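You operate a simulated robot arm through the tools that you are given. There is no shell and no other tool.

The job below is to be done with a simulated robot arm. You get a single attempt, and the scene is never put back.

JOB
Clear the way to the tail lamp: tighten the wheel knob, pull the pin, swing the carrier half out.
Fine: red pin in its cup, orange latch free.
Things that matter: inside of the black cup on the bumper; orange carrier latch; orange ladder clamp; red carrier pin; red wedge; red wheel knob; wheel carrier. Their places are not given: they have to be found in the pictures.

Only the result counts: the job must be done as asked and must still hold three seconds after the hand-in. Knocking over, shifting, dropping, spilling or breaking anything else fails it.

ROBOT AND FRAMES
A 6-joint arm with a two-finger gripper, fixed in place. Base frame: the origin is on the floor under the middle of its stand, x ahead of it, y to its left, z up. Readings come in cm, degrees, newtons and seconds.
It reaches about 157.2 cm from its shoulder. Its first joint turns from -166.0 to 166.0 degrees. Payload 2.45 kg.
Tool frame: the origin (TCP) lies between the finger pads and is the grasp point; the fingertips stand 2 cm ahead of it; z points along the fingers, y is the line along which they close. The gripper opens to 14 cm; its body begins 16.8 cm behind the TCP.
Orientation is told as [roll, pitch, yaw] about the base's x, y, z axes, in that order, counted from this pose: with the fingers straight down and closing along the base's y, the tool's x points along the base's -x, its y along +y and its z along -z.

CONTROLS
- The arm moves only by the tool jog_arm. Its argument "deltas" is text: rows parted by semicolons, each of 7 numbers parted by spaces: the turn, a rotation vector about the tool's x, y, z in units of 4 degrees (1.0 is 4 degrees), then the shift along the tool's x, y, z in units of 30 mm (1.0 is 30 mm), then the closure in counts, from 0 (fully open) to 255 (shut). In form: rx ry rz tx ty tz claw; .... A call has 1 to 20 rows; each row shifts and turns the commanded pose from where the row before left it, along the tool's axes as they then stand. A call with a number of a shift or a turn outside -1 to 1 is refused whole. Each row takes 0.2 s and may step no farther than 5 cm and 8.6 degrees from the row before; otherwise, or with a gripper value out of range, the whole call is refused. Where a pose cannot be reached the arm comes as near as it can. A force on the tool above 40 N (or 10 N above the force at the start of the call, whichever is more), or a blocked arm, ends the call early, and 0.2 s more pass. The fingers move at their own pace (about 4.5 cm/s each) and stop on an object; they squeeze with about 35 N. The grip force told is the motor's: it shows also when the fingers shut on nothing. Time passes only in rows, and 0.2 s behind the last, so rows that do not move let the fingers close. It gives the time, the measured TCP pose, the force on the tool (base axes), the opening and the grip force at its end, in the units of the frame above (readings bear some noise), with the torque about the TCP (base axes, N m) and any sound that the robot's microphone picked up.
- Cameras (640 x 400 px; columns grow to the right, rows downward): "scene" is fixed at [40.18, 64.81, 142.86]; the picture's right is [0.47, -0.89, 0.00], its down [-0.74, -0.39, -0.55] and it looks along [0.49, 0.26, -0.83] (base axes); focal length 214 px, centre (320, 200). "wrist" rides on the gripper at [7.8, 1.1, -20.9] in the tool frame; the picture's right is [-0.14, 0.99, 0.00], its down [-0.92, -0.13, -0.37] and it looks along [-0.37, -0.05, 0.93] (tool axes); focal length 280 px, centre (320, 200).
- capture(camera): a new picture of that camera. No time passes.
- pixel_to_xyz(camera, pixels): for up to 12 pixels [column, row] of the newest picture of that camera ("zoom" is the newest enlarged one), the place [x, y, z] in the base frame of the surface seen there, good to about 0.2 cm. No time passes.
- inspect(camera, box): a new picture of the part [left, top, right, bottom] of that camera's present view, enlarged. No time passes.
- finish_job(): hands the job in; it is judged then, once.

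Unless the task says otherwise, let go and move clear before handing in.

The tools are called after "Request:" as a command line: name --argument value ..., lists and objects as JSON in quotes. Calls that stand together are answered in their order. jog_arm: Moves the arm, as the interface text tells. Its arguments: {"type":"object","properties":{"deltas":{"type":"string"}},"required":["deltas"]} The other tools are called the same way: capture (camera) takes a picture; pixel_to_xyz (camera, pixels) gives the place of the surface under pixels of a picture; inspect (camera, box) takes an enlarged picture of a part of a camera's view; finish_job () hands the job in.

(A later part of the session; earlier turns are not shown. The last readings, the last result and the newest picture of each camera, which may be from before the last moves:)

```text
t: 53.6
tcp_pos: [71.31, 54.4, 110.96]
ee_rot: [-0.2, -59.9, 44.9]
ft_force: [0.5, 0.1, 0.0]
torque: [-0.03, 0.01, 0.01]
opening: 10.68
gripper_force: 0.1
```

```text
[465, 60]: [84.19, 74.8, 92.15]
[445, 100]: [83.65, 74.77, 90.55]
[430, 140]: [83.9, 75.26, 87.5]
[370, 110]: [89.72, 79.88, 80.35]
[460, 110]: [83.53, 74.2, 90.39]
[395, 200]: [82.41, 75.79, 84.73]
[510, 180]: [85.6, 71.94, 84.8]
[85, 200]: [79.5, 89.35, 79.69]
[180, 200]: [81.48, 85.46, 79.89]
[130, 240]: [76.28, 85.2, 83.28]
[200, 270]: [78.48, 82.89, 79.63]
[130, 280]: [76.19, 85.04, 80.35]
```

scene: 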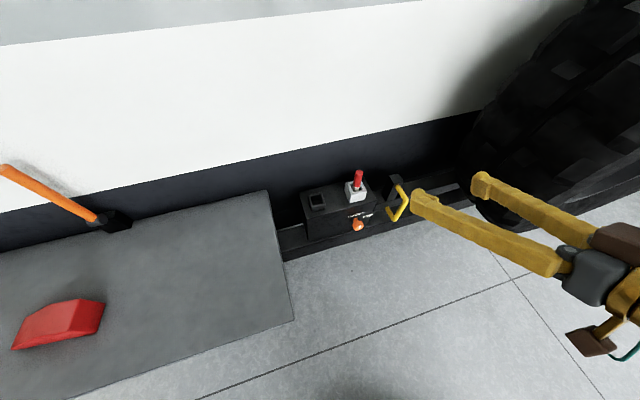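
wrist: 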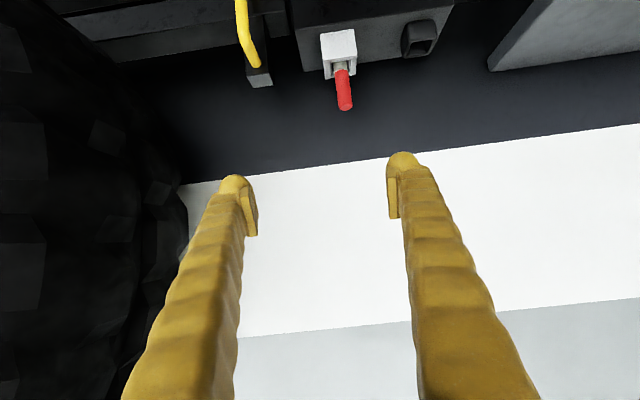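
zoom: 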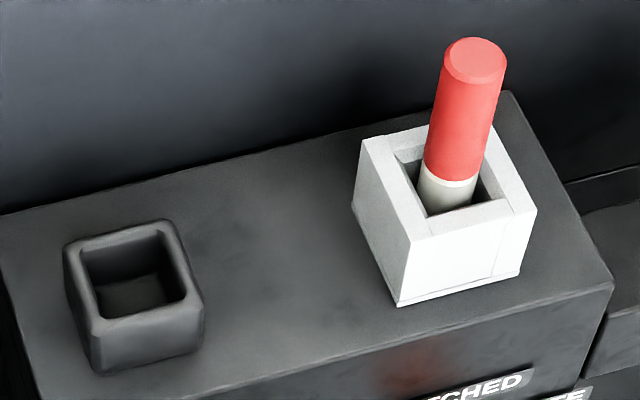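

The pin is about 2.3 cm thick, with its axis near s≈6.85, d≈7.4, and the red part from z≈86.5 to 92.3. The socket rim is at z≈84.8 and the cup rim near z≈83.3. I'll sample the cup's rim on all four sides to get its centre.

Request:
pixel_to_xyz --camera "zoom" --pixels '[[75, 258], [82, 300], [115, 235], [150, 226], [178, 262], [190, 290], [115, 328], [170, 310], [100, 322], [72, 245], [168, 228], [196, 300]]'

Request:
inspect --camera "wrist" --box '[388, 10, 452, 60]'

Request:
pixel_to_xyz --camera "zoom" --pixels '[[170, 340], [190, 240], [330, 200], [480, 180], [440, 320], [300, 330], [330, 270], [200, 130], [450, 100]]'

```text
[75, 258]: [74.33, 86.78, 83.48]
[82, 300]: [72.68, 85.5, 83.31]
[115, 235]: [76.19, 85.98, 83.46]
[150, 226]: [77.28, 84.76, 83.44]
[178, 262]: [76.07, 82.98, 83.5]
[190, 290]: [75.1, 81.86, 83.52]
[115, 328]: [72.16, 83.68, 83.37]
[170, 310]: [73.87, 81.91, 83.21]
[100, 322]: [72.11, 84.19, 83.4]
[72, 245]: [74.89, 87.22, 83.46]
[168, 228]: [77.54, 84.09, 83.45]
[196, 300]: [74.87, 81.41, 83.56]
```

```text
8.00 times, centred on (420, 35) of wrist
```

zoom: 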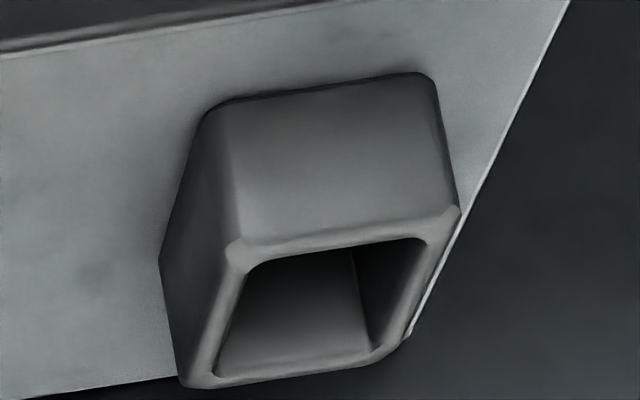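

```text
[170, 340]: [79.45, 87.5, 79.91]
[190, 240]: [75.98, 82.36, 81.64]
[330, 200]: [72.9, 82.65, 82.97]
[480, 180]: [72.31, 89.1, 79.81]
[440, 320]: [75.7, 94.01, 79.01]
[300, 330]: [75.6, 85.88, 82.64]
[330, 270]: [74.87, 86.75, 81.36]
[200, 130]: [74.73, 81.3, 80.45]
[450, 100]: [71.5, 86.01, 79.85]
```

Cup centre is at s≈-6.9, d≈7.6 with an opening of roughly 3.4 cm, and the pin axis is at s≈6.85, d≈7.45. I'll move to a pre-grasp point about 12 cm back from the pin along the tool axis.

Request:
jog_arm --deltas "0 0 0 0.314 0.243 0.91 130; 0 0 0 0.314 0.243 0.91 130; 0 0 0 0.314 0.243 0.91 130; 0 0 0 0.314 0.243 0.91 130; 0 0 0 0.314 0.243 0.91 130; 0 0 0 0.314 0.243 0.91 130; 0 0 0 0.314 0.243 0.91 130"

Request:
capture --camera "wrist"

Request:
capture --camera "scene"

```text
t: 55.2
tcp_pos: [78.85, 65.6, 96.16]
ee_rot: [0.9, -59.8, 44.9]
ft_force: [0.5, -0.4, 0.5]
torque: [0.0, 0.0, -0.02]
opening: 6.87
gripper_force: 0.1
out of reach, approached as far as the arm can: row 5, 6, 7
```

```text
taken
```

wrist: 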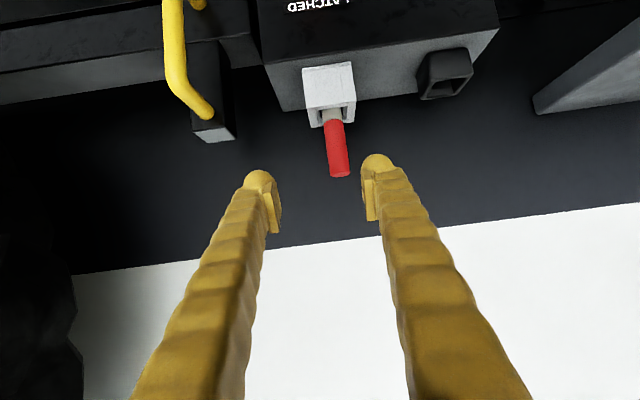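

```text
taken
```

scene: 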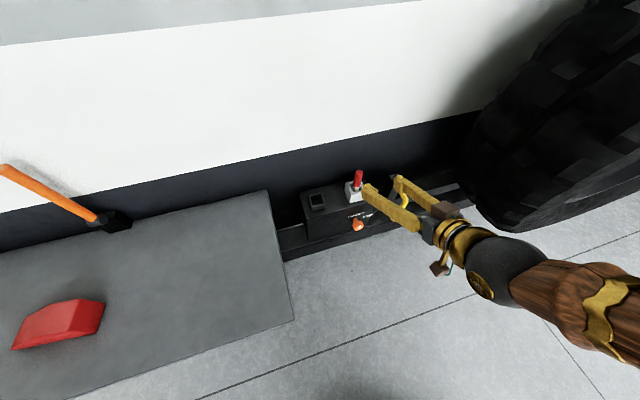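

The sideways motion stopped again at s≈9.4. The tool is nearly in line with the forearm there, which is a wrist singularity, so pointing more steeply down should avoid it. I'll tilt the fingers to 30° from vertical in place and then try the move left again.

Request:
jog_arm --deltas "0 0.9375 0 0 0 0 130; 0 0.9375 0 0 0 0 130; 0 0.9375 0 0 0 0 130; 0 0.9375 0 0 0 0 130; 0 0.9375 0 0 0 0 130; 0 0.9375 0 0 0 0 130; 0 0.9375 0 0 0 0 130; 0 0.9375 0 0 0 0 130; 0 0 0 0 0.25 0 130; 0 0 0 0 0.25 0 130; 0 0 0 0 0.25 0 130"

Request:
capture --camera "wrist"

```text
t: 57.6
tcp_pos: [75.53, 69.84, 97.09]
ee_rot: [4.9, -45.6, 44.9]
ft_force: [-0.8, 1.2, -0.3]
torque: [-0.02, 0.0, 0.02]
opening: 6.86
gripper_force: 0.0
out of reach, approached as far as the arm can: row 4, 5, 6, 7, 8
```

```text
taken
```

wrist: 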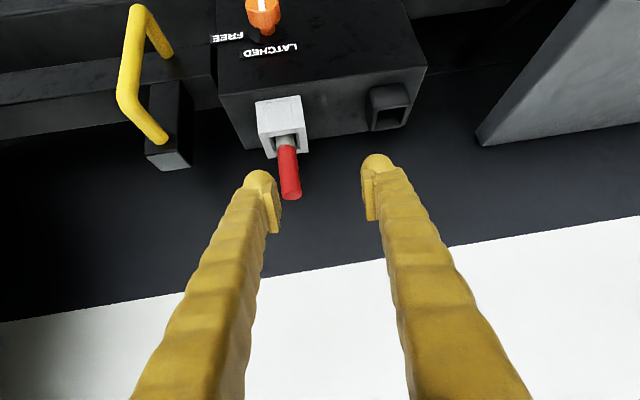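

The arm is crossing the singular zone: pitch is now -45.6° with about 5° of roll error, at s≈4.0, d≈17.2, z≈97. I'll keep tilting steeper in small steps to get past it.

Request:
jog_arm --deltas "0 0.75 0 0 0 -0.3 130; 0 0.75 0 0 0 -0.3 130; 0 0.75 0 0 0 -0.3 130; 0 0.75 0 0 0 -0.3 130; 0 0.75 0 0 0 0 130"

```text
t: 58.8
tcp_pos: [74.28, 69.0, 99.11]
ee_rot: [4.7, -33.8, 46.3]
ft_force: [0.9, -0.4, -0.1]
torque: [-0.01, 0.01, 0.0]
opening: 6.88
gripper_force: 0.0
out of reach, approached as far as the arm can: row 1, 2
```

Past the singular zone now: the last rows were reached, with pitch -33.8, roll 4.7 and yaw 46.3. I'll trim the orientation to exactly pitch -30, yaw 45, roll 0.

Request:
jog_arm --deltas "0.5 0.2 0.1 0 0 0 130; 0.5 0.3 0.1 0 0 0 130; 0.33 0.45 0.08 0 0 0 130"

Request:
capture --camera "wrist"

```text
t: 59.6
tcp_pos: [74.21, 68.9, 99.12]
ee_rot: [0.3, -29.9, 45.2]
ft_force: [-0.5, 0.0, 1.6]
torque: [0.04, -0.01, -0.03]
opening: 6.85
gripper_force: 0.1
```

```text
taken
```

wrist: 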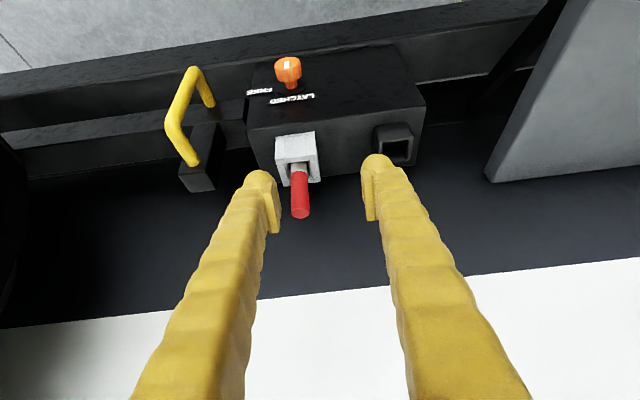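

Orientation is now right. I'll move to just above and in front of the pin, with the fingers straddling its line.

Request:
jog_arm --deltas "0 0 0 -0.57 -0.343 0.65 130; 0 0 0 -0.57 -0.343 0.65 130; 0 0 0 -0.57 -0.343 0.65 130"

Request:
capture --camera "wrist"

Request:
inspect --camera "scene" --box '[280, 140, 440, 240]'

```text
t: 60.4
tcp_pos: [81.72, 72.15, 96.72]
ee_rot: [0.3, -30.1, 45.2]
ft_force: [-0.6, -0.6, 0.5]
torque: [-0.05, 0.01, 0.01]
opening: 6.87
gripper_force: 0.0
```

```text
taken
```

wrist: 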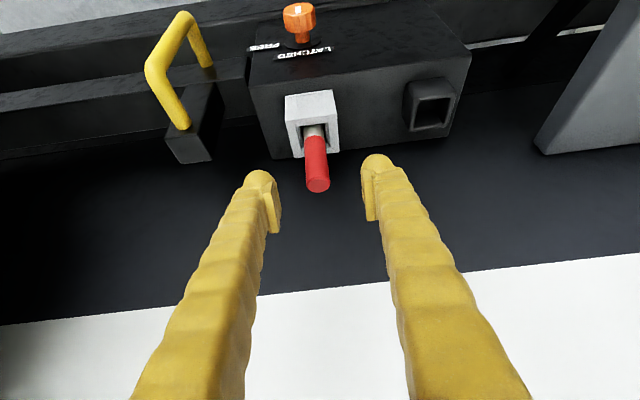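

```text
4.00 times, centred on (360, 190) of scene
```

zoom: 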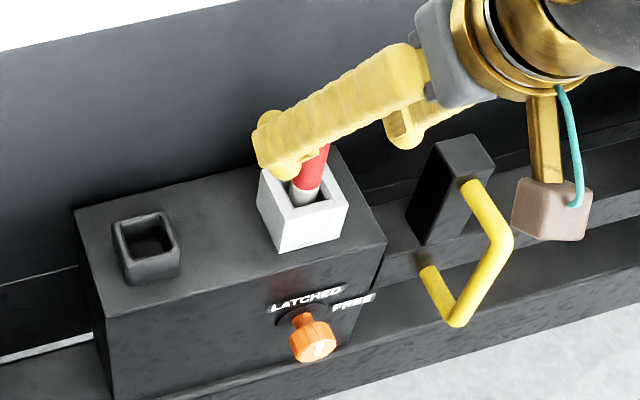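

TCP is at s≈6.8, d≈11.2, z≈96.7, with the pin centred between the fingers at (315,165). I'll advance 8 cm along the tool axis to straddle the red part.

Request:
jog_arm --deltas "0 0 0 0 0 0.86 130; 0 0 0 0.0 -0.02 0.86 130; 0 0 0 0.04 0 0.86 130"

Request:
capture --camera "wrist"

Request:
inspect --camera "scene" --box '[280, 140, 440, 240]'

```text
t: 61.2
tcp_pos: [84.26, 74.81, 89.92]
ee_rot: [0.1, -30.1, 45.2]
ft_force: [0.0, 0.1, -0.7]
torque: [0.03, 0.01, 0.0]
opening: 6.86
gripper_force: 0.1
```

```text
taken
```

wrist: 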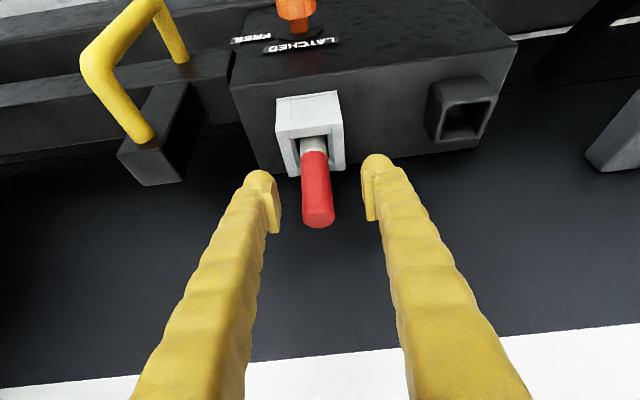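

```text
4.00 times, centred on (360, 190) of scene
```

zoom: 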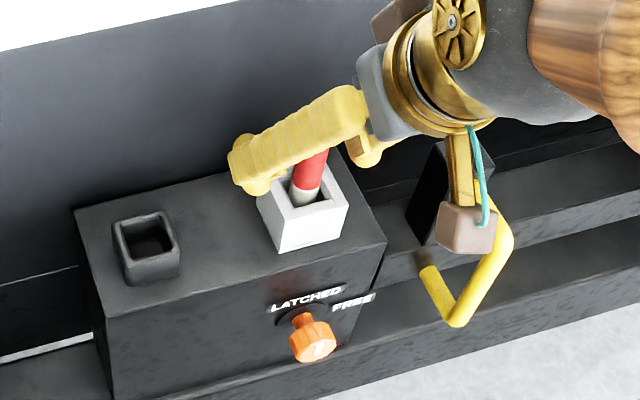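

The pin at (317,195) is between the fingers, and TCP is at s≈6.7, d≈7.5, z≈89.9. I'll close on it.

Request:
jog_arm --deltas "0 0 0 0 0 0 255; 0 0 0 0 0 0 255; 0 0 0 0 0 0 255; 0 0 0 0 0 0 255; 0 0 0 0 0 0 255"

Request:
capture --camera "wrist"

```text
t: 62.4
tcp_pos: [84.27, 74.77, 89.77]
ee_rot: [0.2, -30.2, 45.2]
ft_force: [1.0, -0.4, 0.3]
torque: [-0.02, 0.0, 0.01]
opening: 2.25
gripper_force: 34.9
```

```text
taken
```

wrist: 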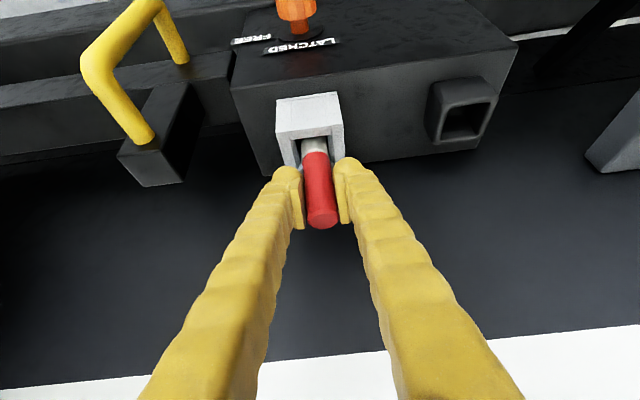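

The pin is gripped at 2.25 cm with no side load. I'll pull straight up in small steps and watch the force.

Request:
jog_arm --deltas "0 0 0 -0.17 0 -0.289 255; 0 0 0 -0.17 0 -0.289 255; 0 0 0 -0.25 0 -0.433 255; 0 0 0 -0.25 0 -0.433 255"

Request:
inspect --camera "scene" --box '[280, 140, 440, 240]'

Request:
capture --camera "wrist"

```text
t: 63.4
tcp_pos: [84.29, 74.67, 94.91]
ee_rot: [0.2, -30.1, 45.2]
ft_force: [-0.6, 0.0, -1.9]
torque: [0.0, 0.01, 0.0]
opening: 2.23
gripper_force: 34.8
```

```text
4.00 times, centred on (360, 190) of scene
```

zoom: 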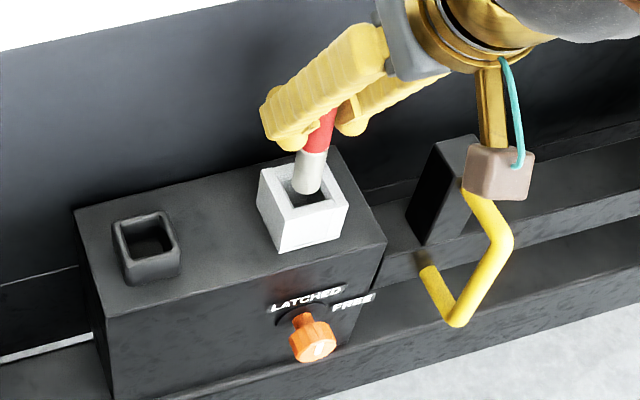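

```text
taken
```

wrist: 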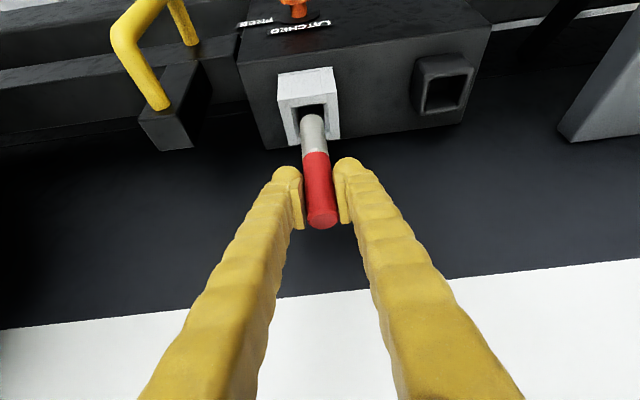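

The pin came up freely, by 5.1 cm, and its grey end shows at (312,120) near the socket rim. I'll lift a bit more for clearance and measure its lower end.

Request:
jog_arm --deltas "0 0 0 -0.25 0 -0.433 255; 0 0 0 -0.25 0 -0.433 255"

Request:
inspect --camera "wrist" --box '[260, 70, 388, 240]'

Request:
pixel_to_xyz --camera "wrist" --pixels '[[312, 122], [312, 130], [314, 145], [320, 200], [322, 215]]'

Request:
inspect --camera "scene" --box '[300, 140, 396, 200]'

```text
t: 64.0
tcp_pos: [84.2, 74.71, 97.74]
ee_rot: [0.2, -30.0, 45.3]
ft_force: [0.7, -0.2, -1.8]
torque: [0.02, 0.0, -0.01]
opening: 2.26
gripper_force: 34.4
```

```text
2.35 times, centred on (324, 155) of wrist
```

zoom: 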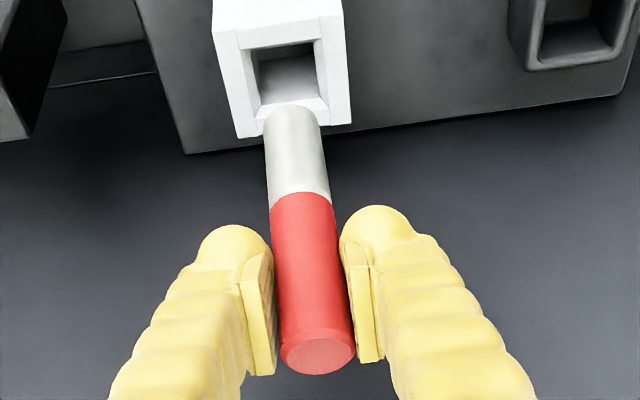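

```text
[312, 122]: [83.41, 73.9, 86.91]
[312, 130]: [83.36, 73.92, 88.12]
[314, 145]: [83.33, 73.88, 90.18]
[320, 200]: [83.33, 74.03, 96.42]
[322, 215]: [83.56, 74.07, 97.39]
```

```text
6.67 times, centred on (348, 170) of scene
```

zoom: 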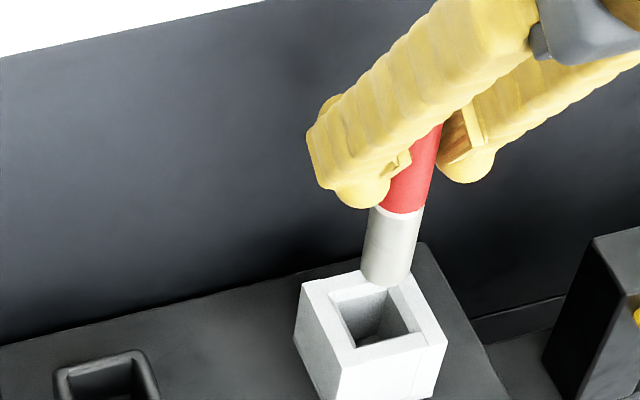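

The pin hangs vertical on the TCP line, its lower end at about z=86, roughly 11.7 cm below the TCP. I'll rise 1.5 cm more and carry it 13.6 cm left over the cup.

Request:
jog_arm --deltas "0 0 0 -0.25 0 -0.433 255; 0 0 0 0 0.6 0 255; 0 0 0 0 0.8 0 255; 0 0 0 0 0.8 0 255"

```text
t: 65.0
tcp_pos: [79.57, 79.39, 99.34]
ee_rot: [0.2, -30.1, 45.2]
ft_force: [0.3, -0.7, -1.5]
torque: [0.01, 0.0, -0.01]
opening: 2.22
gripper_force: 34.7
```

The carry is smooth, with s≈0.1, d≈7.6 and no reach warning. I'll do the remaining 7 cm to the cup.

Request:
jog_arm --deltas "0 0 0 0 0.8 0 255; 0 0 0 0 0.8 0 255; 0 0 0 0 0.74 0 255; 0 0 0 0 0 0 255"

Request:
inspect --camera "scene" --box '[280, 140, 376, 220]'

Request:
inspect --camera "wrist" --box '[250, 50, 410, 230]'

```text
t: 66.0
tcp_pos: [74.62, 84.38, 99.3]
ee_rot: [0.1, -30.1, 45.1]
ft_force: [0.3, 0.2, -1.2]
torque: [0.03, 0.0, 0.0]
opening: 2.24
gripper_force: 34.8
```

```text
5.00 times, centred on (328, 180) of scene
```

zoom: 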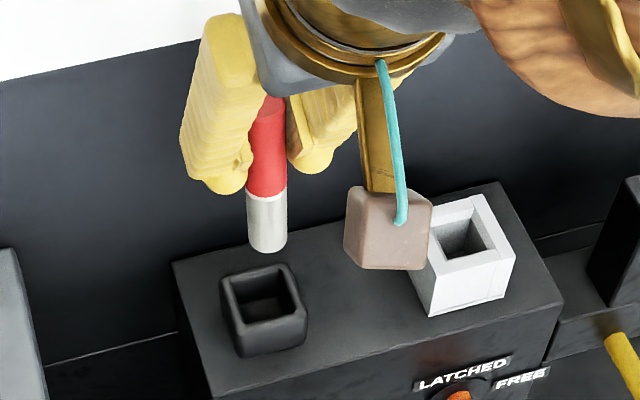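

```text
2.22 times, centred on (330, 140) of wrist
```

zoom: 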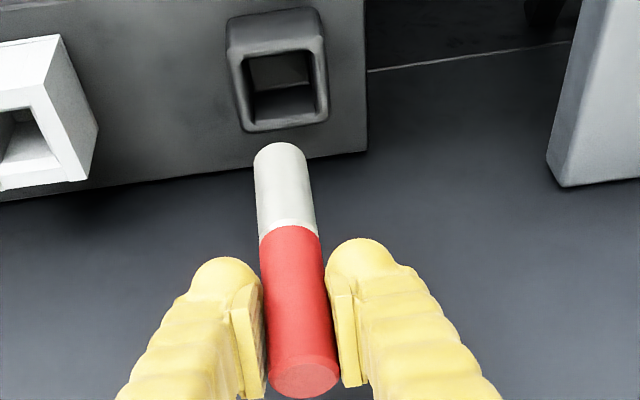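

TCP is over the cup at s≈-6.9, d≈7.6. I'll verify the pin's lower end against the cup's rim from both pictures before lowering.

Request:
pixel_to_xyz --camera "zoom" --pixels '[[280, 155], [285, 200], [258, 190], [312, 190], [237, 70], [325, 60], [280, 127], [275, 48], [240, 110], [322, 100]]'

Request:
inspect --camera "scene" --box '[300, 150, 364, 214]'

Request:
pixel_to_xyz --camera "zoom" --pixels '[[130, 180], [130, 155], [95, 160], [160, 160], [35, 260], [100, 225], [170, 290], [90, 310], [180, 240], [60, 310]]'

```text
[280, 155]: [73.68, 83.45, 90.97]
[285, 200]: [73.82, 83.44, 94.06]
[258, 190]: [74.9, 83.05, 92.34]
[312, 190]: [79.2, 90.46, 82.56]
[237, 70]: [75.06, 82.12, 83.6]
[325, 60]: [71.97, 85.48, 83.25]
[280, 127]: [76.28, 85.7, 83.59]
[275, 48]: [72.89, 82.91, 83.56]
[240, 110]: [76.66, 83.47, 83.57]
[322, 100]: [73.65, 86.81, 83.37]
```

```text
6.25 times, centred on (332, 182) of scene
```

zoom: 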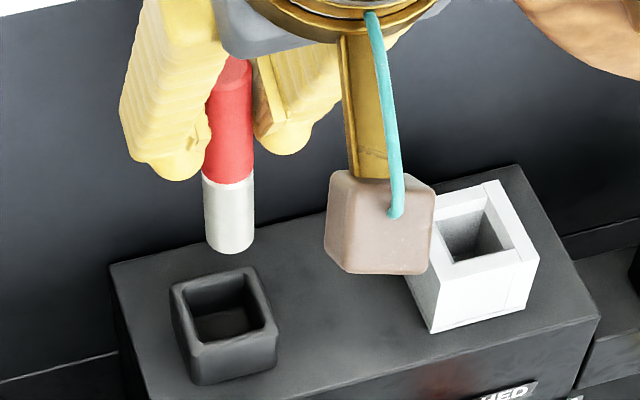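

```text
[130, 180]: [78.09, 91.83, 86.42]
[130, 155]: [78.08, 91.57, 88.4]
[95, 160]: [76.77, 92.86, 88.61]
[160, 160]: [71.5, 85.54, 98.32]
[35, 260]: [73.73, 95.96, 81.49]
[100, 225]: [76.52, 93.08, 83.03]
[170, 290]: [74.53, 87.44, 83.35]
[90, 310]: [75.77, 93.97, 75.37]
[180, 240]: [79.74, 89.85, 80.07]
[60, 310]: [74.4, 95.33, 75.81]
```

Pin axis and cup centre agree within about 2 mm, and the pin's end is about 4 cm above the rim. I'll lower straight down 5 cm, so the tip just enters, and check.

Request:
jog_arm --deltas "0 0 0 0.167 0.02 0.289 255; 0 0 0 0.167 0.01 0.289 255; 0 0 0 0.167 0 0.289 255; 0 0 0 0.167 0 0.289 255; 0 0 0 0.167 0 0.289 255"

Request:
inspect --camera "scene" --box '[300, 150, 364, 214]'

Request:
inspect --camera "wrist" --box '[250, 50, 410, 230]'

```text
t: 67.2
tcp_pos: [74.56, 84.38, 94.34]
ee_rot: [0.2, -30.1, 45.2]
ft_force: [-1.2, 0.5, -0.1]
torque: [0.01, 0.06, -0.01]
opening: 2.23
gripper_force: 35.2
```

```text
6.25 times, centred on (332, 182) of scene
```

zoom: 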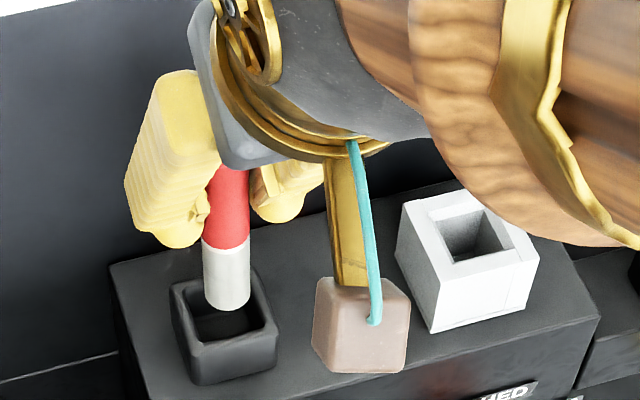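

```text
2.22 times, centred on (330, 140) of wrist
```

zoom: 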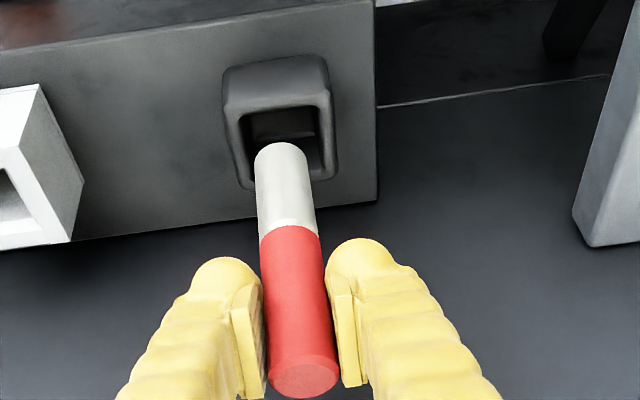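

The pin's end is going into the cup opening cleanly in both views. I'll lower in half-centimetre steps and feel for the floor of the cup.

Request:
jog_arm --deltas "0 0 0 0.083 0 0.144 255; 0 0 0 0.083 0 0.144 255; 0 0 0 0.05 0 0.087 255"

Request:
inspect --camera "scene" --box '[300, 150, 364, 214]'

```text
t: 68.0
tcp_pos: [74.59, 84.37, 93.01]
ee_rot: [0.1, -30.0, 45.1]
ft_force: [-0.2, -0.4, -1.9]
torque: [0.01, 0.02, 0.0]
opening: 2.25
gripper_force: 35.0
```

```text
6.25 times, centred on (332, 182) of scene
```

zoom: 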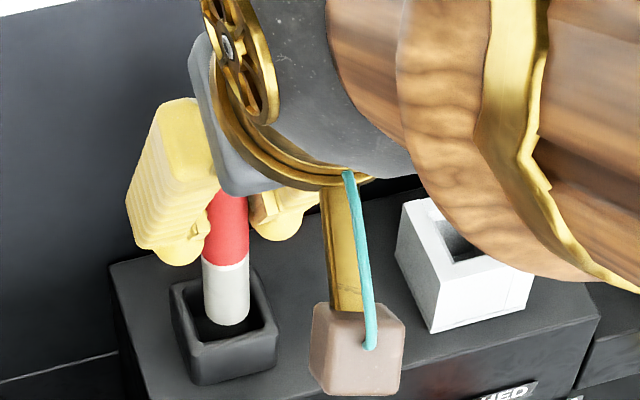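

Request:
jog_arm --deltas "0 0 0 0.033 0 0.058 255; 0 0 0 0.033 0 0.058 255; 0 0 0 0.033 0 0.058 255"

```text
t: 68.8
tcp_pos: [74.46, 84.38, 92.39]
ee_rot: [0.2, -30.1, 45.2]
ft_force: [-0.3, 1.1, -1.8]
torque: [-0.02, -0.05, 0.01]
opening: 2.23
gripper_force: 35.0
```

There's still no contact at TCP z=92.4, with force -1.8 N, which is just the pin's weight. I'll keep lowering in 2–3 mm steps.

Request:
jog_arm --deltas "0 0 0 0.033 0 0.058 255; 0 0 0 0.033 0 0.058 255; 0 0 0 0.033 0 0.058 255"

Request:
inspect --camera "wrist" --box '[250, 50, 410, 230]'

```text
t: 69.6
tcp_pos: [74.53, 84.38, 91.95]
ee_rot: [0.2, -30.1, 45.2]
ft_force: [-0.8, 0.2, -0.8]
torque: [-0.03, -0.02, 0.01]
opening: 2.24
gripper_force: 34.1
```

```text
2.22 times, centred on (330, 140) of wrist
```

zoom: 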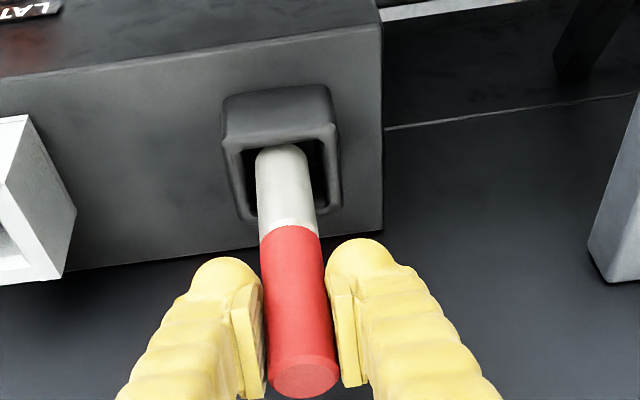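

The tip is well inside the cup and there's no contact force yet. I'll continue down in 2 mm steps.

Request:
jog_arm --deltas "0 0 0 0.033 0 0.058 255; 0 0 0 0.033 0 0.058 255; 0 0 0 0.033 0 0.058 255; 0 0 0 0.033 0 0.058 255"

```text
t: 70.6
tcp_pos: [74.58, 84.34, 91.05]
ee_rot: [0.3, -30.1, 45.2]
ft_force: [0.2, -0.8, -1.2]
torque: [0.02, 0.0, 0.0]
opening: 2.23
gripper_force: 35.2
```

The earlier depth reading belonged to the picture before the last lift, so the pin's end is really about 9 cm below the TCP, now at about z=82. That leaves roughly 1.7 cm to the cup floor. I'll lower 1.2 cm more, then feel for it.

Request:
jog_arm --deltas "0 0 0 0.05 0 0.087 255; 0 0 0 0.05 0 0.087 255; 0 0 0 0.05 0 0.087 255; 0 0 0 0.05 0 0.087 255"

Request:
inspect --camera "wrist" --box '[250, 50, 410, 230]'

```text
t: 71.6
tcp_pos: [74.52, 84.27, 89.89]
ee_rot: [0.2, -30.2, 45.2]
ft_force: [0.5, 0.0, -1.7]
torque: [0.01, -0.02, 0.02]
opening: 2.26
gripper_force: 35.0
```

```text
2.22 times, centred on (330, 140) of wrist
```

zoom: 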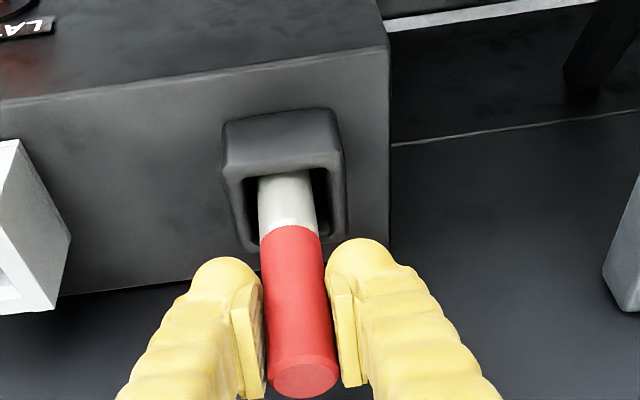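

The pin is deeper in the cup, with TCP z=89.9 and still only its weight on the sensor. I'll lower 1–1.5 mm at a time to touch the floor.

Request:
jog_arm --deltas "0 0 0 0.025 0 0.0433 255; 0 0 0 0.025 0 0.0433 255; 0 0 0 0.025 0 0.0433 255"

```text
t: 72.4
tcp_pos: [74.53, 84.44, 89.67]
ee_rot: [0.2, -30.1, 45.2]
ft_force: [2.2, 1.5, 23.1]
torque: [0.16, -0.18, 0.03]
opening: 2.24
gripper_force: 35.5
```

That's contact with the cup floor, 23 N upward at TCP z≈89.7. I'll ease up 1 mm to take the load off, then open gently.

Request:
jog_arm --deltas "0 0 0 -0.014 0 -0.024 255; 0 0 0 0 0 0 255"

```text
t: 73.0
tcp_pos: [74.57, 84.21, 89.64]
ee_rot: [0.3, -30.1, 45.2]
ft_force: [5.5, 4.0, 17.6]
torque: [0.34, -0.44, 0.0]
opening: 2.27
gripper_force: 34.7
```

There's still 17.6 N on it. One more small lift.

Request:
jog_arm --deltas "0 0 0 -0.02 0 -0.034 255; 0 0 0 0 0 0 255"

```text
t: 73.6
tcp_pos: [74.47, 84.31, 89.71]
ee_rot: [0.3, -30.0, 45.2]
ft_force: [1.5, 0.6, 9.4]
torque: [0.12, -0.11, -0.01]
opening: 2.21
gripper_force: 35.4
```

Request:
jog_arm --deltas "0 0 0 -0.012 0 -0.02 255; 0 0 0 0 0 0 230; 0 0 0 0 0 0 200; 0 0 0 0 0 0 170; 0 0 0 0 0 0 150; 0 0 0 0 0 0 150"

Request:
capture --camera "wrist"

Request:
inspect --camera "scene" --box '[280, 150, 376, 230]'

```text
t: 75.0
tcp_pos: [74.5, 84.32, 89.67]
ee_rot: [0.3, -30.1, 45.2]
ft_force: [-0.3, -0.1, 0.2]
torque: [-0.01, -0.02, 0.03]
opening: 5.76
gripper_force: 0.1
```

```text
taken
```

wrist: 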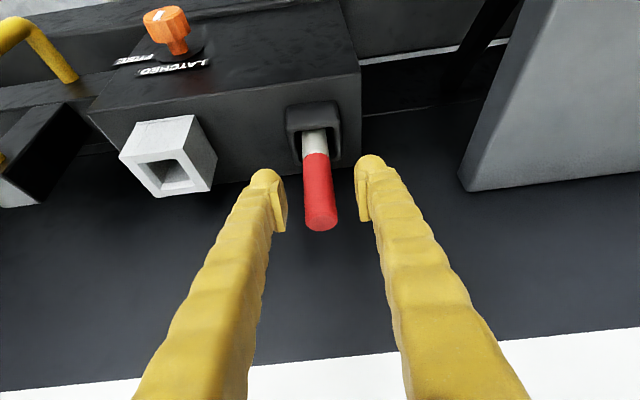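

```text
5.00 times, centred on (328, 190) of scene
```

zoom: 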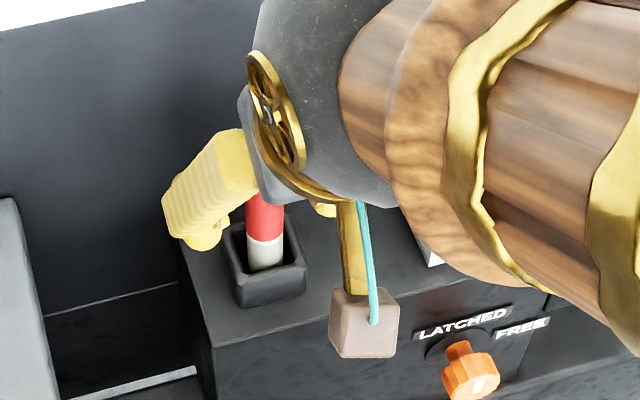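

The pin stands upright in the black cup, both in the scene zoom at (265,230) and in the wrist view at (318,190). I'll retreat straight back along the tool axis without touching it.

Request:
jog_arm --deltas "0 0 0 0 0 -0.3 150; 0 0 0 0 0 -0.6 150; 0 0 0 0 0 -0.9 150; 0 0 0 0 0 -1 150; 0 0 0 0 0 -1 150; 0 0 0 0 0 -1 150"

Request:
capture --camera "wrist"

Request:
inspect --camera "scene" --box '[280, 150, 376, 230]'

```text
t: 76.4
tcp_pos: [69.44, 79.17, 102.08]
ee_rot: [0.4, -30.0, 45.1]
ft_force: [-0.7, 0.3, -0.1]
torque: [0.0, 0.03, 0.03]
opening: 5.74
gripper_force: 0.0
```

```text
taken
```

wrist: 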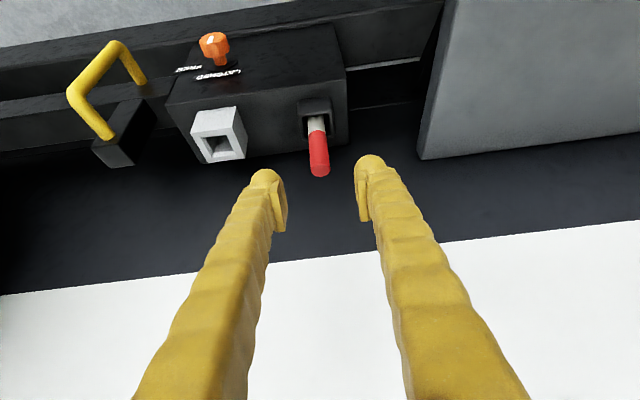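

```text
5.00 times, centred on (328, 190) of scene
```

zoom: 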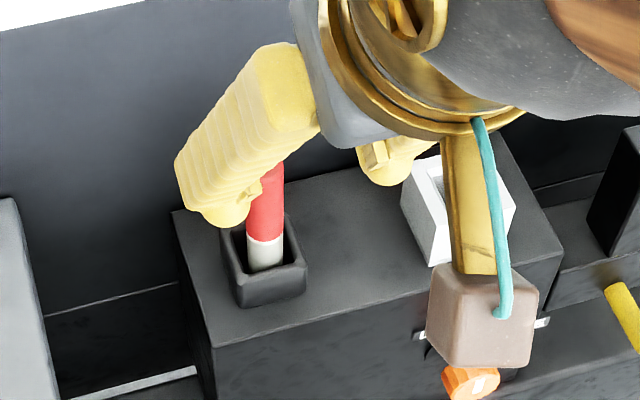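

The pin keeps standing. Next I'll move out to the middle line (s=0), where the tool plane contains the base axis, so tilting up to horizontal should cross the singular direction cleanly.

Request:
jog_arm --deltas "0 0 0 0.75 -0.46 -0.433 120; 0 0 0 0.75 -0.46 -0.433 120; 0 0 0 0.75 -0.46 -0.433 120; 0 0 0 0.75 -0.46 -0.433 120; 0 0 0 0.75 -0.46 -0.433 120; 0 -0.5 0 0 0 0 120; 0 -0.8 0 0 0 0 120; 0 -0.8 0 0 0 0 120; 0 -0.8 0 0 0 0 120; 0 -0.8 0 0 0 0 120; 0 -0.8 0 0 0 0 120; 0 -0.8 0 0 0 0 120; 0 -0.8 0 0 0 0 120"

```text
t: 79.2
tcp_pos: [65.32, 65.15, 102.17]
ee_rot: [0.3, -54.4, 45.1]
ft_force: [0.0, -0.4, 0.5]
torque: [-0.02, -0.02, -0.01]
opening: 7.42
gripper_force: 0.0
```

The tilt at s≈0 goes through with no warning, now at pitch -54°. I'll continue to horizontal.

Request:
jog_arm --deltas "0 -0.8 0 0 0 0 120; 0 -0.8 0 0 0 0 120; 0 -0.8 0 0 0 0 120; 0 -0.8 0 0 0 0 120; 0 -0.8 0 0 0 0 120; 0 -0.8 0 0 0 0 120; 0 -0.8 0 0 0 0 120; 0 -0.8 0 0 0 0 120; 0 -0.8 0 0 0 0 120; 0 -0.8 0 0 0 0 120; 0 -0.8 0 0 0 0 120"

Request:
capture --camera "wrist"

Request:
capture --camera "scene"

```text
t: 81.6
tcp_pos: [65.22, 65.16, 102.14]
ee_rot: [31.9, -89.7, 13.3]
ft_force: [-0.7, 0.5, 1.0]
torque: [0.03, -0.03, 0.02]
opening: 7.4
gripper_force: 0.0
```

```text
taken
```

wrist: 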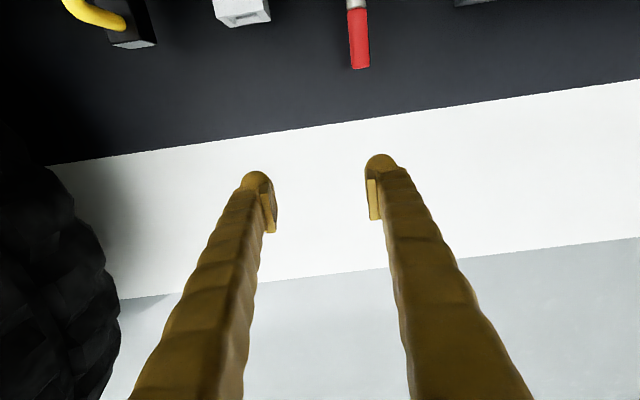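

```text
taken
```

scene: 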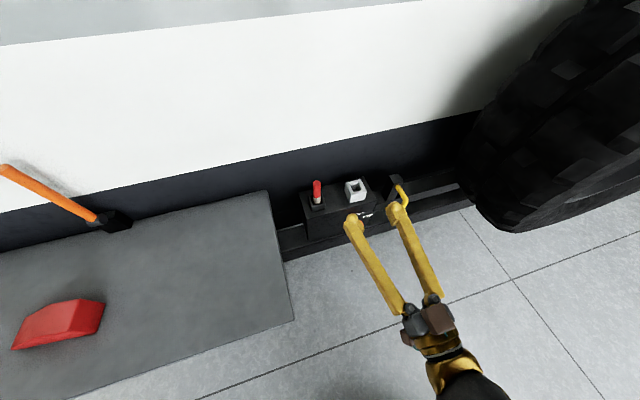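

The tool is now horizontal at s≈0, d≈28, z≈102 with no warning. I'll lower to the latch's height and shift to its line, keeping well out from the box.

Request:
jog_arm --deltas "0 0 0 0.9 0 0 120; 0 0 0 1 0 0 120; 0 0 0 1 0 0 120; 0 0 0 1 0 0 120; 0 0 0 1 -0.38 0 120; 0 0 0 1 -0.38 0 120; 0 0 0 1 -0.38 0 120; 0 0 0 1 -0.38 0 120; 0 0 0 1 -0.38 0 120; 0 0 0 1 -0.38 0 120"

Request:
capture --camera "wrist"

Request:
capture --camera "scene"

```text
t: 83.8
tcp_pos: [69.99, 60.13, 72.41]
ee_rot: [27.6, -89.7, 17.7]
ft_force: [-0.6, 0.4, 0.3]
torque: [-0.02, 0.0, 0.04]
opening: 7.41
gripper_force: 0.1
```

```text
taken
```

wrist: 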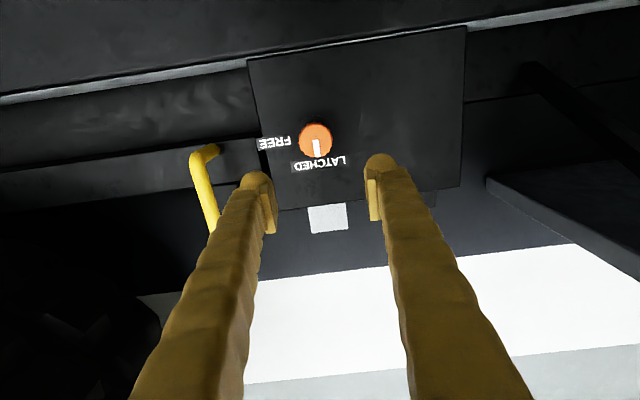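

```text
taken
```

scene: 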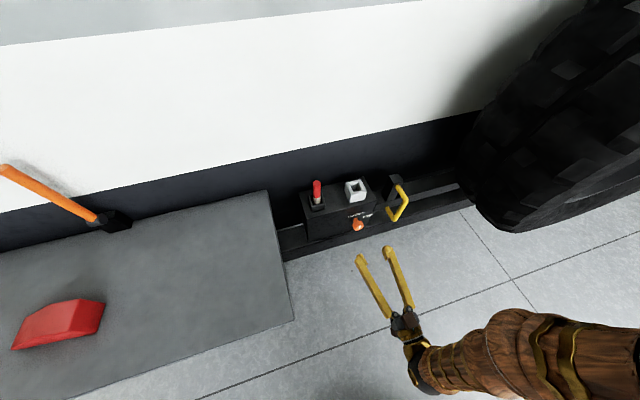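

The latch knob shows at (315,140), upside down, its white mark toward LATCHED and FREE a quarter turn away. I'll zoom in and measure its centre and size.

Request:
inspect --camera "wrist" --box '[250, 105, 378, 185]'

Request:
pixel_to_xyz --camera "zoom" --pixels '[[325, 170], [250, 185], [400, 165], [320, 120], [330, 235], [280, 130], [380, 220], [120, 200], [280, 310], [440, 280], [325, 100]]'

Request:
pixel_to_xyz --camera "scene" --pixels '[[357, 222], [358, 228], [353, 218], [356, 216]]'

```text
5.00 times, centred on (314, 145) of wrist
```

zoom: 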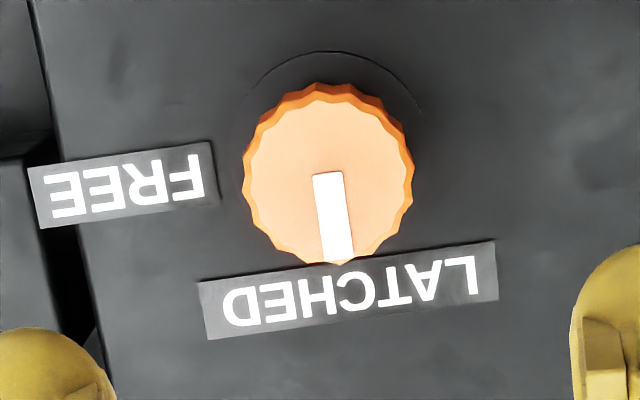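

```text
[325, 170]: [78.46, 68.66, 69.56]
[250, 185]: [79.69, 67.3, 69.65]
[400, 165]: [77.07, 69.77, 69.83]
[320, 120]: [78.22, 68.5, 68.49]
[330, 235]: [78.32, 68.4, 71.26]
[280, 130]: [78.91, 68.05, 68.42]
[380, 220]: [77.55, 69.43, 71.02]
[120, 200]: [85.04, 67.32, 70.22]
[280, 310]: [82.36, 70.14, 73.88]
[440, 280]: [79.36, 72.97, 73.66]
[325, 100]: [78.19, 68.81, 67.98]
```

```text
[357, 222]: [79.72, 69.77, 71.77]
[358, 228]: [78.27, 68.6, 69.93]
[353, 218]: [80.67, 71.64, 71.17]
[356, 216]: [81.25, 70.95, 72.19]
```

The knob's centre is about s≈7.0, z≈69.8, with its face at d≈16.05, and it is about 4.1 cm across. I'll line up and advance so the fingers straddle its head.

Request:
jog_arm --deltas "0 0 0 0.435 0 0.5 120; 0 0 0 0.435 0 0.8 120; 0 0 0 0 0 0.9 120; 0 0 0 0 0 0.9 120"

Request:
capture --camera "wrist"

Request:
inspect --camera "wrist" --box '[240, 130, 400, 230]'

Request:
pixel_to_xyz --camera "zoom" --pixels '[[320, 180], [230, 180], [400, 180], [310, 110], [310, 250], [250, 120], [380, 240]]'

```text
t: 84.8
tcp_pos: [76.44, 66.81, 69.63]
ee_rot: [27.4, -89.5, 17.9]
ft_force: [-0.1, 1.0, 0.0]
torque: [0.0, 0.04, 0.0]
opening: 7.44
gripper_force: 0.1
```

```text
taken
```

wrist: 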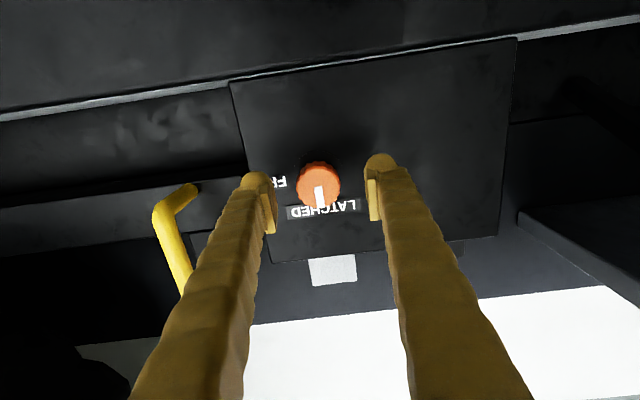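

```text
4.00 times, centred on (320, 180) of wrist
```

zoom: 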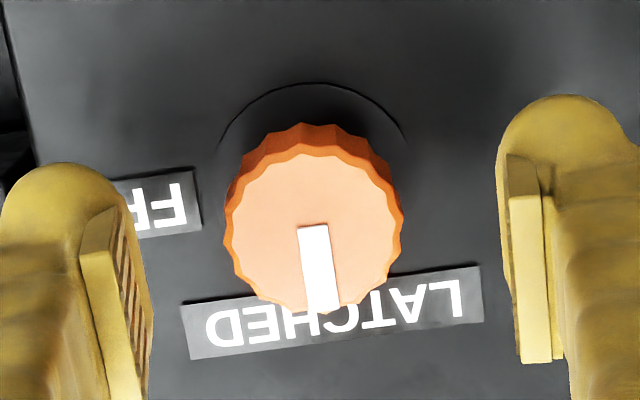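

```text
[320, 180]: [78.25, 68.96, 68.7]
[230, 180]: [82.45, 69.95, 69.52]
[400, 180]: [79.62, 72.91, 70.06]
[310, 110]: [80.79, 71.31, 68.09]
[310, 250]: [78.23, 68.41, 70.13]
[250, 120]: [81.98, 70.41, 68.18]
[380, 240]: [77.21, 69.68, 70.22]
```

The knob is centred on the TCP line, both at s≈6.85, z≈69.7. I'll advance the last 2.8 cm and check before closing.

Request:
jog_arm --deltas "0 0 0 0.02 -0.01 0.5 120; 0 0 0 0 0 0.43 120"

Request:
capture --camera "wrist"

Request:
inspect --camera "wrist" --box '[240, 140, 400, 240]'

Request:
pixel_to_xyz --camera "zoom" --pixels '[[320, 230], [240, 220], [390, 220], [310, 160], [315, 290], [250, 260], [385, 260]]'

```text
t: 85.4
tcp_pos: [78.47, 68.81, 69.72]
ee_rot: [27.8, -89.6, 17.5]
ft_force: [0.9, 0.4, -0.1]
torque: [0.01, -0.01, -0.03]
opening: 7.42
gripper_force: 0.0
```

```text
taken
```

wrist: 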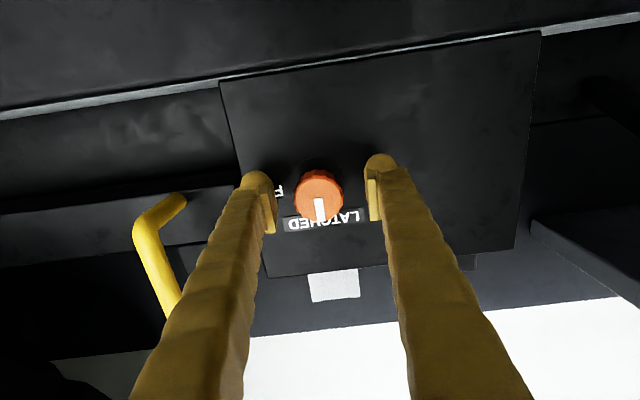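

```text
4.00 times, centred on (320, 190) of wrist
```

zoom: 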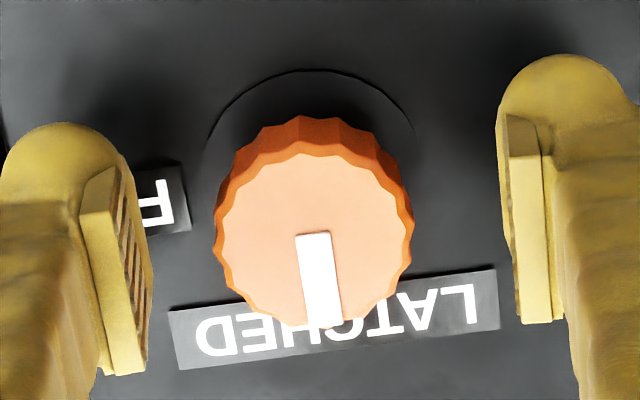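

```text
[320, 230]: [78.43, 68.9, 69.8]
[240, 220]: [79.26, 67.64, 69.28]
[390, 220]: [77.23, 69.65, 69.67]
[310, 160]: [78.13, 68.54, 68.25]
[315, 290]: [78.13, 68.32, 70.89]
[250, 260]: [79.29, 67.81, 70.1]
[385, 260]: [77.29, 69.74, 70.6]
```

The knob's centre reads about 3–4 mm above the TCP line (z≈70.05 against 69.7). I'll shift up by that and then close.

Request:
jog_arm --deltas "0 0 0 -0.115 -0.01 0 120; 0 0 0 0 0 0 120; 0 0 0 0 0 0 255; 0 0 0 0 0 0 255; 0 0 0 0 0 0 255; 0 0 0 0 0 0 255"

Request:
capture --camera "wrist"

```text
t: 86.8
tcp_pos: [78.64, 68.73, 69.97]
ee_rot: [28.2, -89.6, 17.0]
ft_force: [16.9, -11.7, -1.9]
torque: [-0.02, 0.01, -0.2]
opening: 3.88
gripper_force: 41.2
```

```text
taken
```

wrist: 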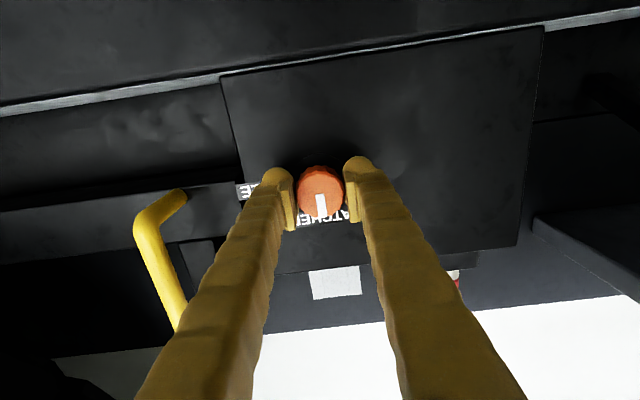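

The latch knob is gripped at 3.88 cm with about 20 N pushing the tool towards +s. Shifting the tool 1.5 mm that way should relieve it, and I'll check before turning.

Request:
jog_arm --deltas "0 0 0 0 -0.03 0 255; 0 0 0 0 -0.02 0 255"

```text
t: 87.4
tcp_pos: [78.51, 68.74, 70.03]
ee_rot: [26.5, -89.6, 18.9]
ft_force: [14.8, -4.2, -3.7]
torque: [0.0, 0.02, -0.14]
opening: 3.88
gripper_force: 44.8
```

The side load is down to about 13 N. I'll now turn clockwise, positive about the tool axis, towards FREE.

Request:
jog_arm --deltas "0 0 0.4 0 -0.02 0 255; 0 0 0.7 0 0 0 255; 0 0 0.75 0 0 0 255; 0 0 0.75 0 0 0 255; 0 0 0.75 0 0 0 255; 0 0 0.75 0 0 0 255; 0 0 0.75 0 0 0 255"

Request:
capture --camera "wrist"

```text
t: 89.0
tcp_pos: [78.58, 68.67, 70.01]
ee_rot: [88.9, -70.4, -43.7]
ft_force: [6.3, 14.3, -2.9]
torque: [0.07, -0.09, 0.02]
opening: 3.86
gripper_force: 45.0
```

```text
taken
```

wrist: 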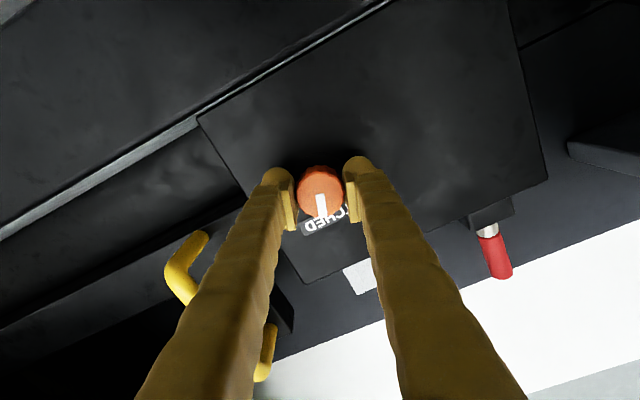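

The knob follows, at about 19° so far, and the FREE label is swinging towards the mark. I'll continue.

Request:
jog_arm --deltas "0 0 0.75 0 0 0 255; 0 0 0.75 0 0 0 255; 0 0 0.75 0 0 0 255; 0 0 0.75 0 0 0 255; 0 0 0.75 0 0 0 255; 0 0 0.75 0 0 0 255; 0 0 0.75 0 0 0 255; 0 0 0.75 0 0 0 255; 0 0 0.75 0 0 0 255; 0 0 0.75 0 0 0 255"

Request:
capture --camera "wrist"

```text
t: 91.2
tcp_pos: [78.58, 68.67, 70.06]
ee_rot: [89.7, -40.4, -44.3]
ft_force: [-18.0, 7.1, 5.4]
torque: [0.03, -0.01, 0.23]
opening: 3.85
gripper_force: 45.2
```

```text
taken
```

wrist: 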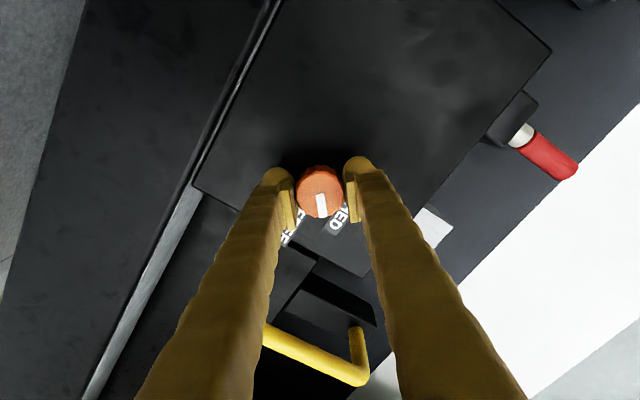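

About 50° done, with 20 N side load on the tool. I'll follow that force by about 1 mm and carry on turning.

Request:
jog_arm --deltas "0 0 0.4 0.02 0.03 0 255; 0 0 0.7 0 0 0 255; 0 0 0.75 0 0 0 255; 0 0 0.75 0 0 0 255; 0 0 0.75 0 0 0 255; 0 0 0.75 0 0 0 255"

Request:
capture --camera "wrist"

```text
t: 92.6
tcp_pos: [78.69, 68.65, 70.06]
ee_rot: [89.5, -24.0, -44.4]
ft_force: [15.7, 12.8, -9.6]
torque: [-0.03, 0.01, -0.01]
opening: 3.89
gripper_force: 45.1
```

```text
taken
```

wrist: 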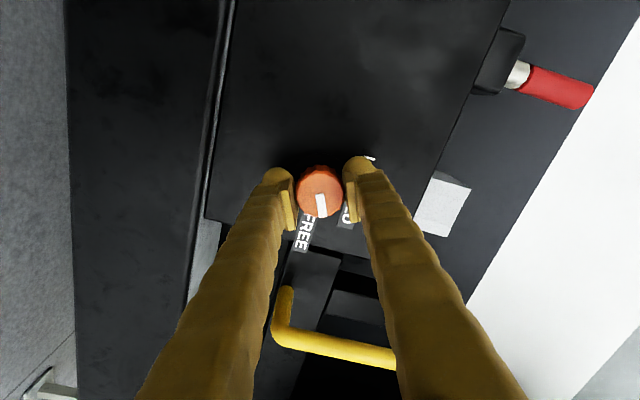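

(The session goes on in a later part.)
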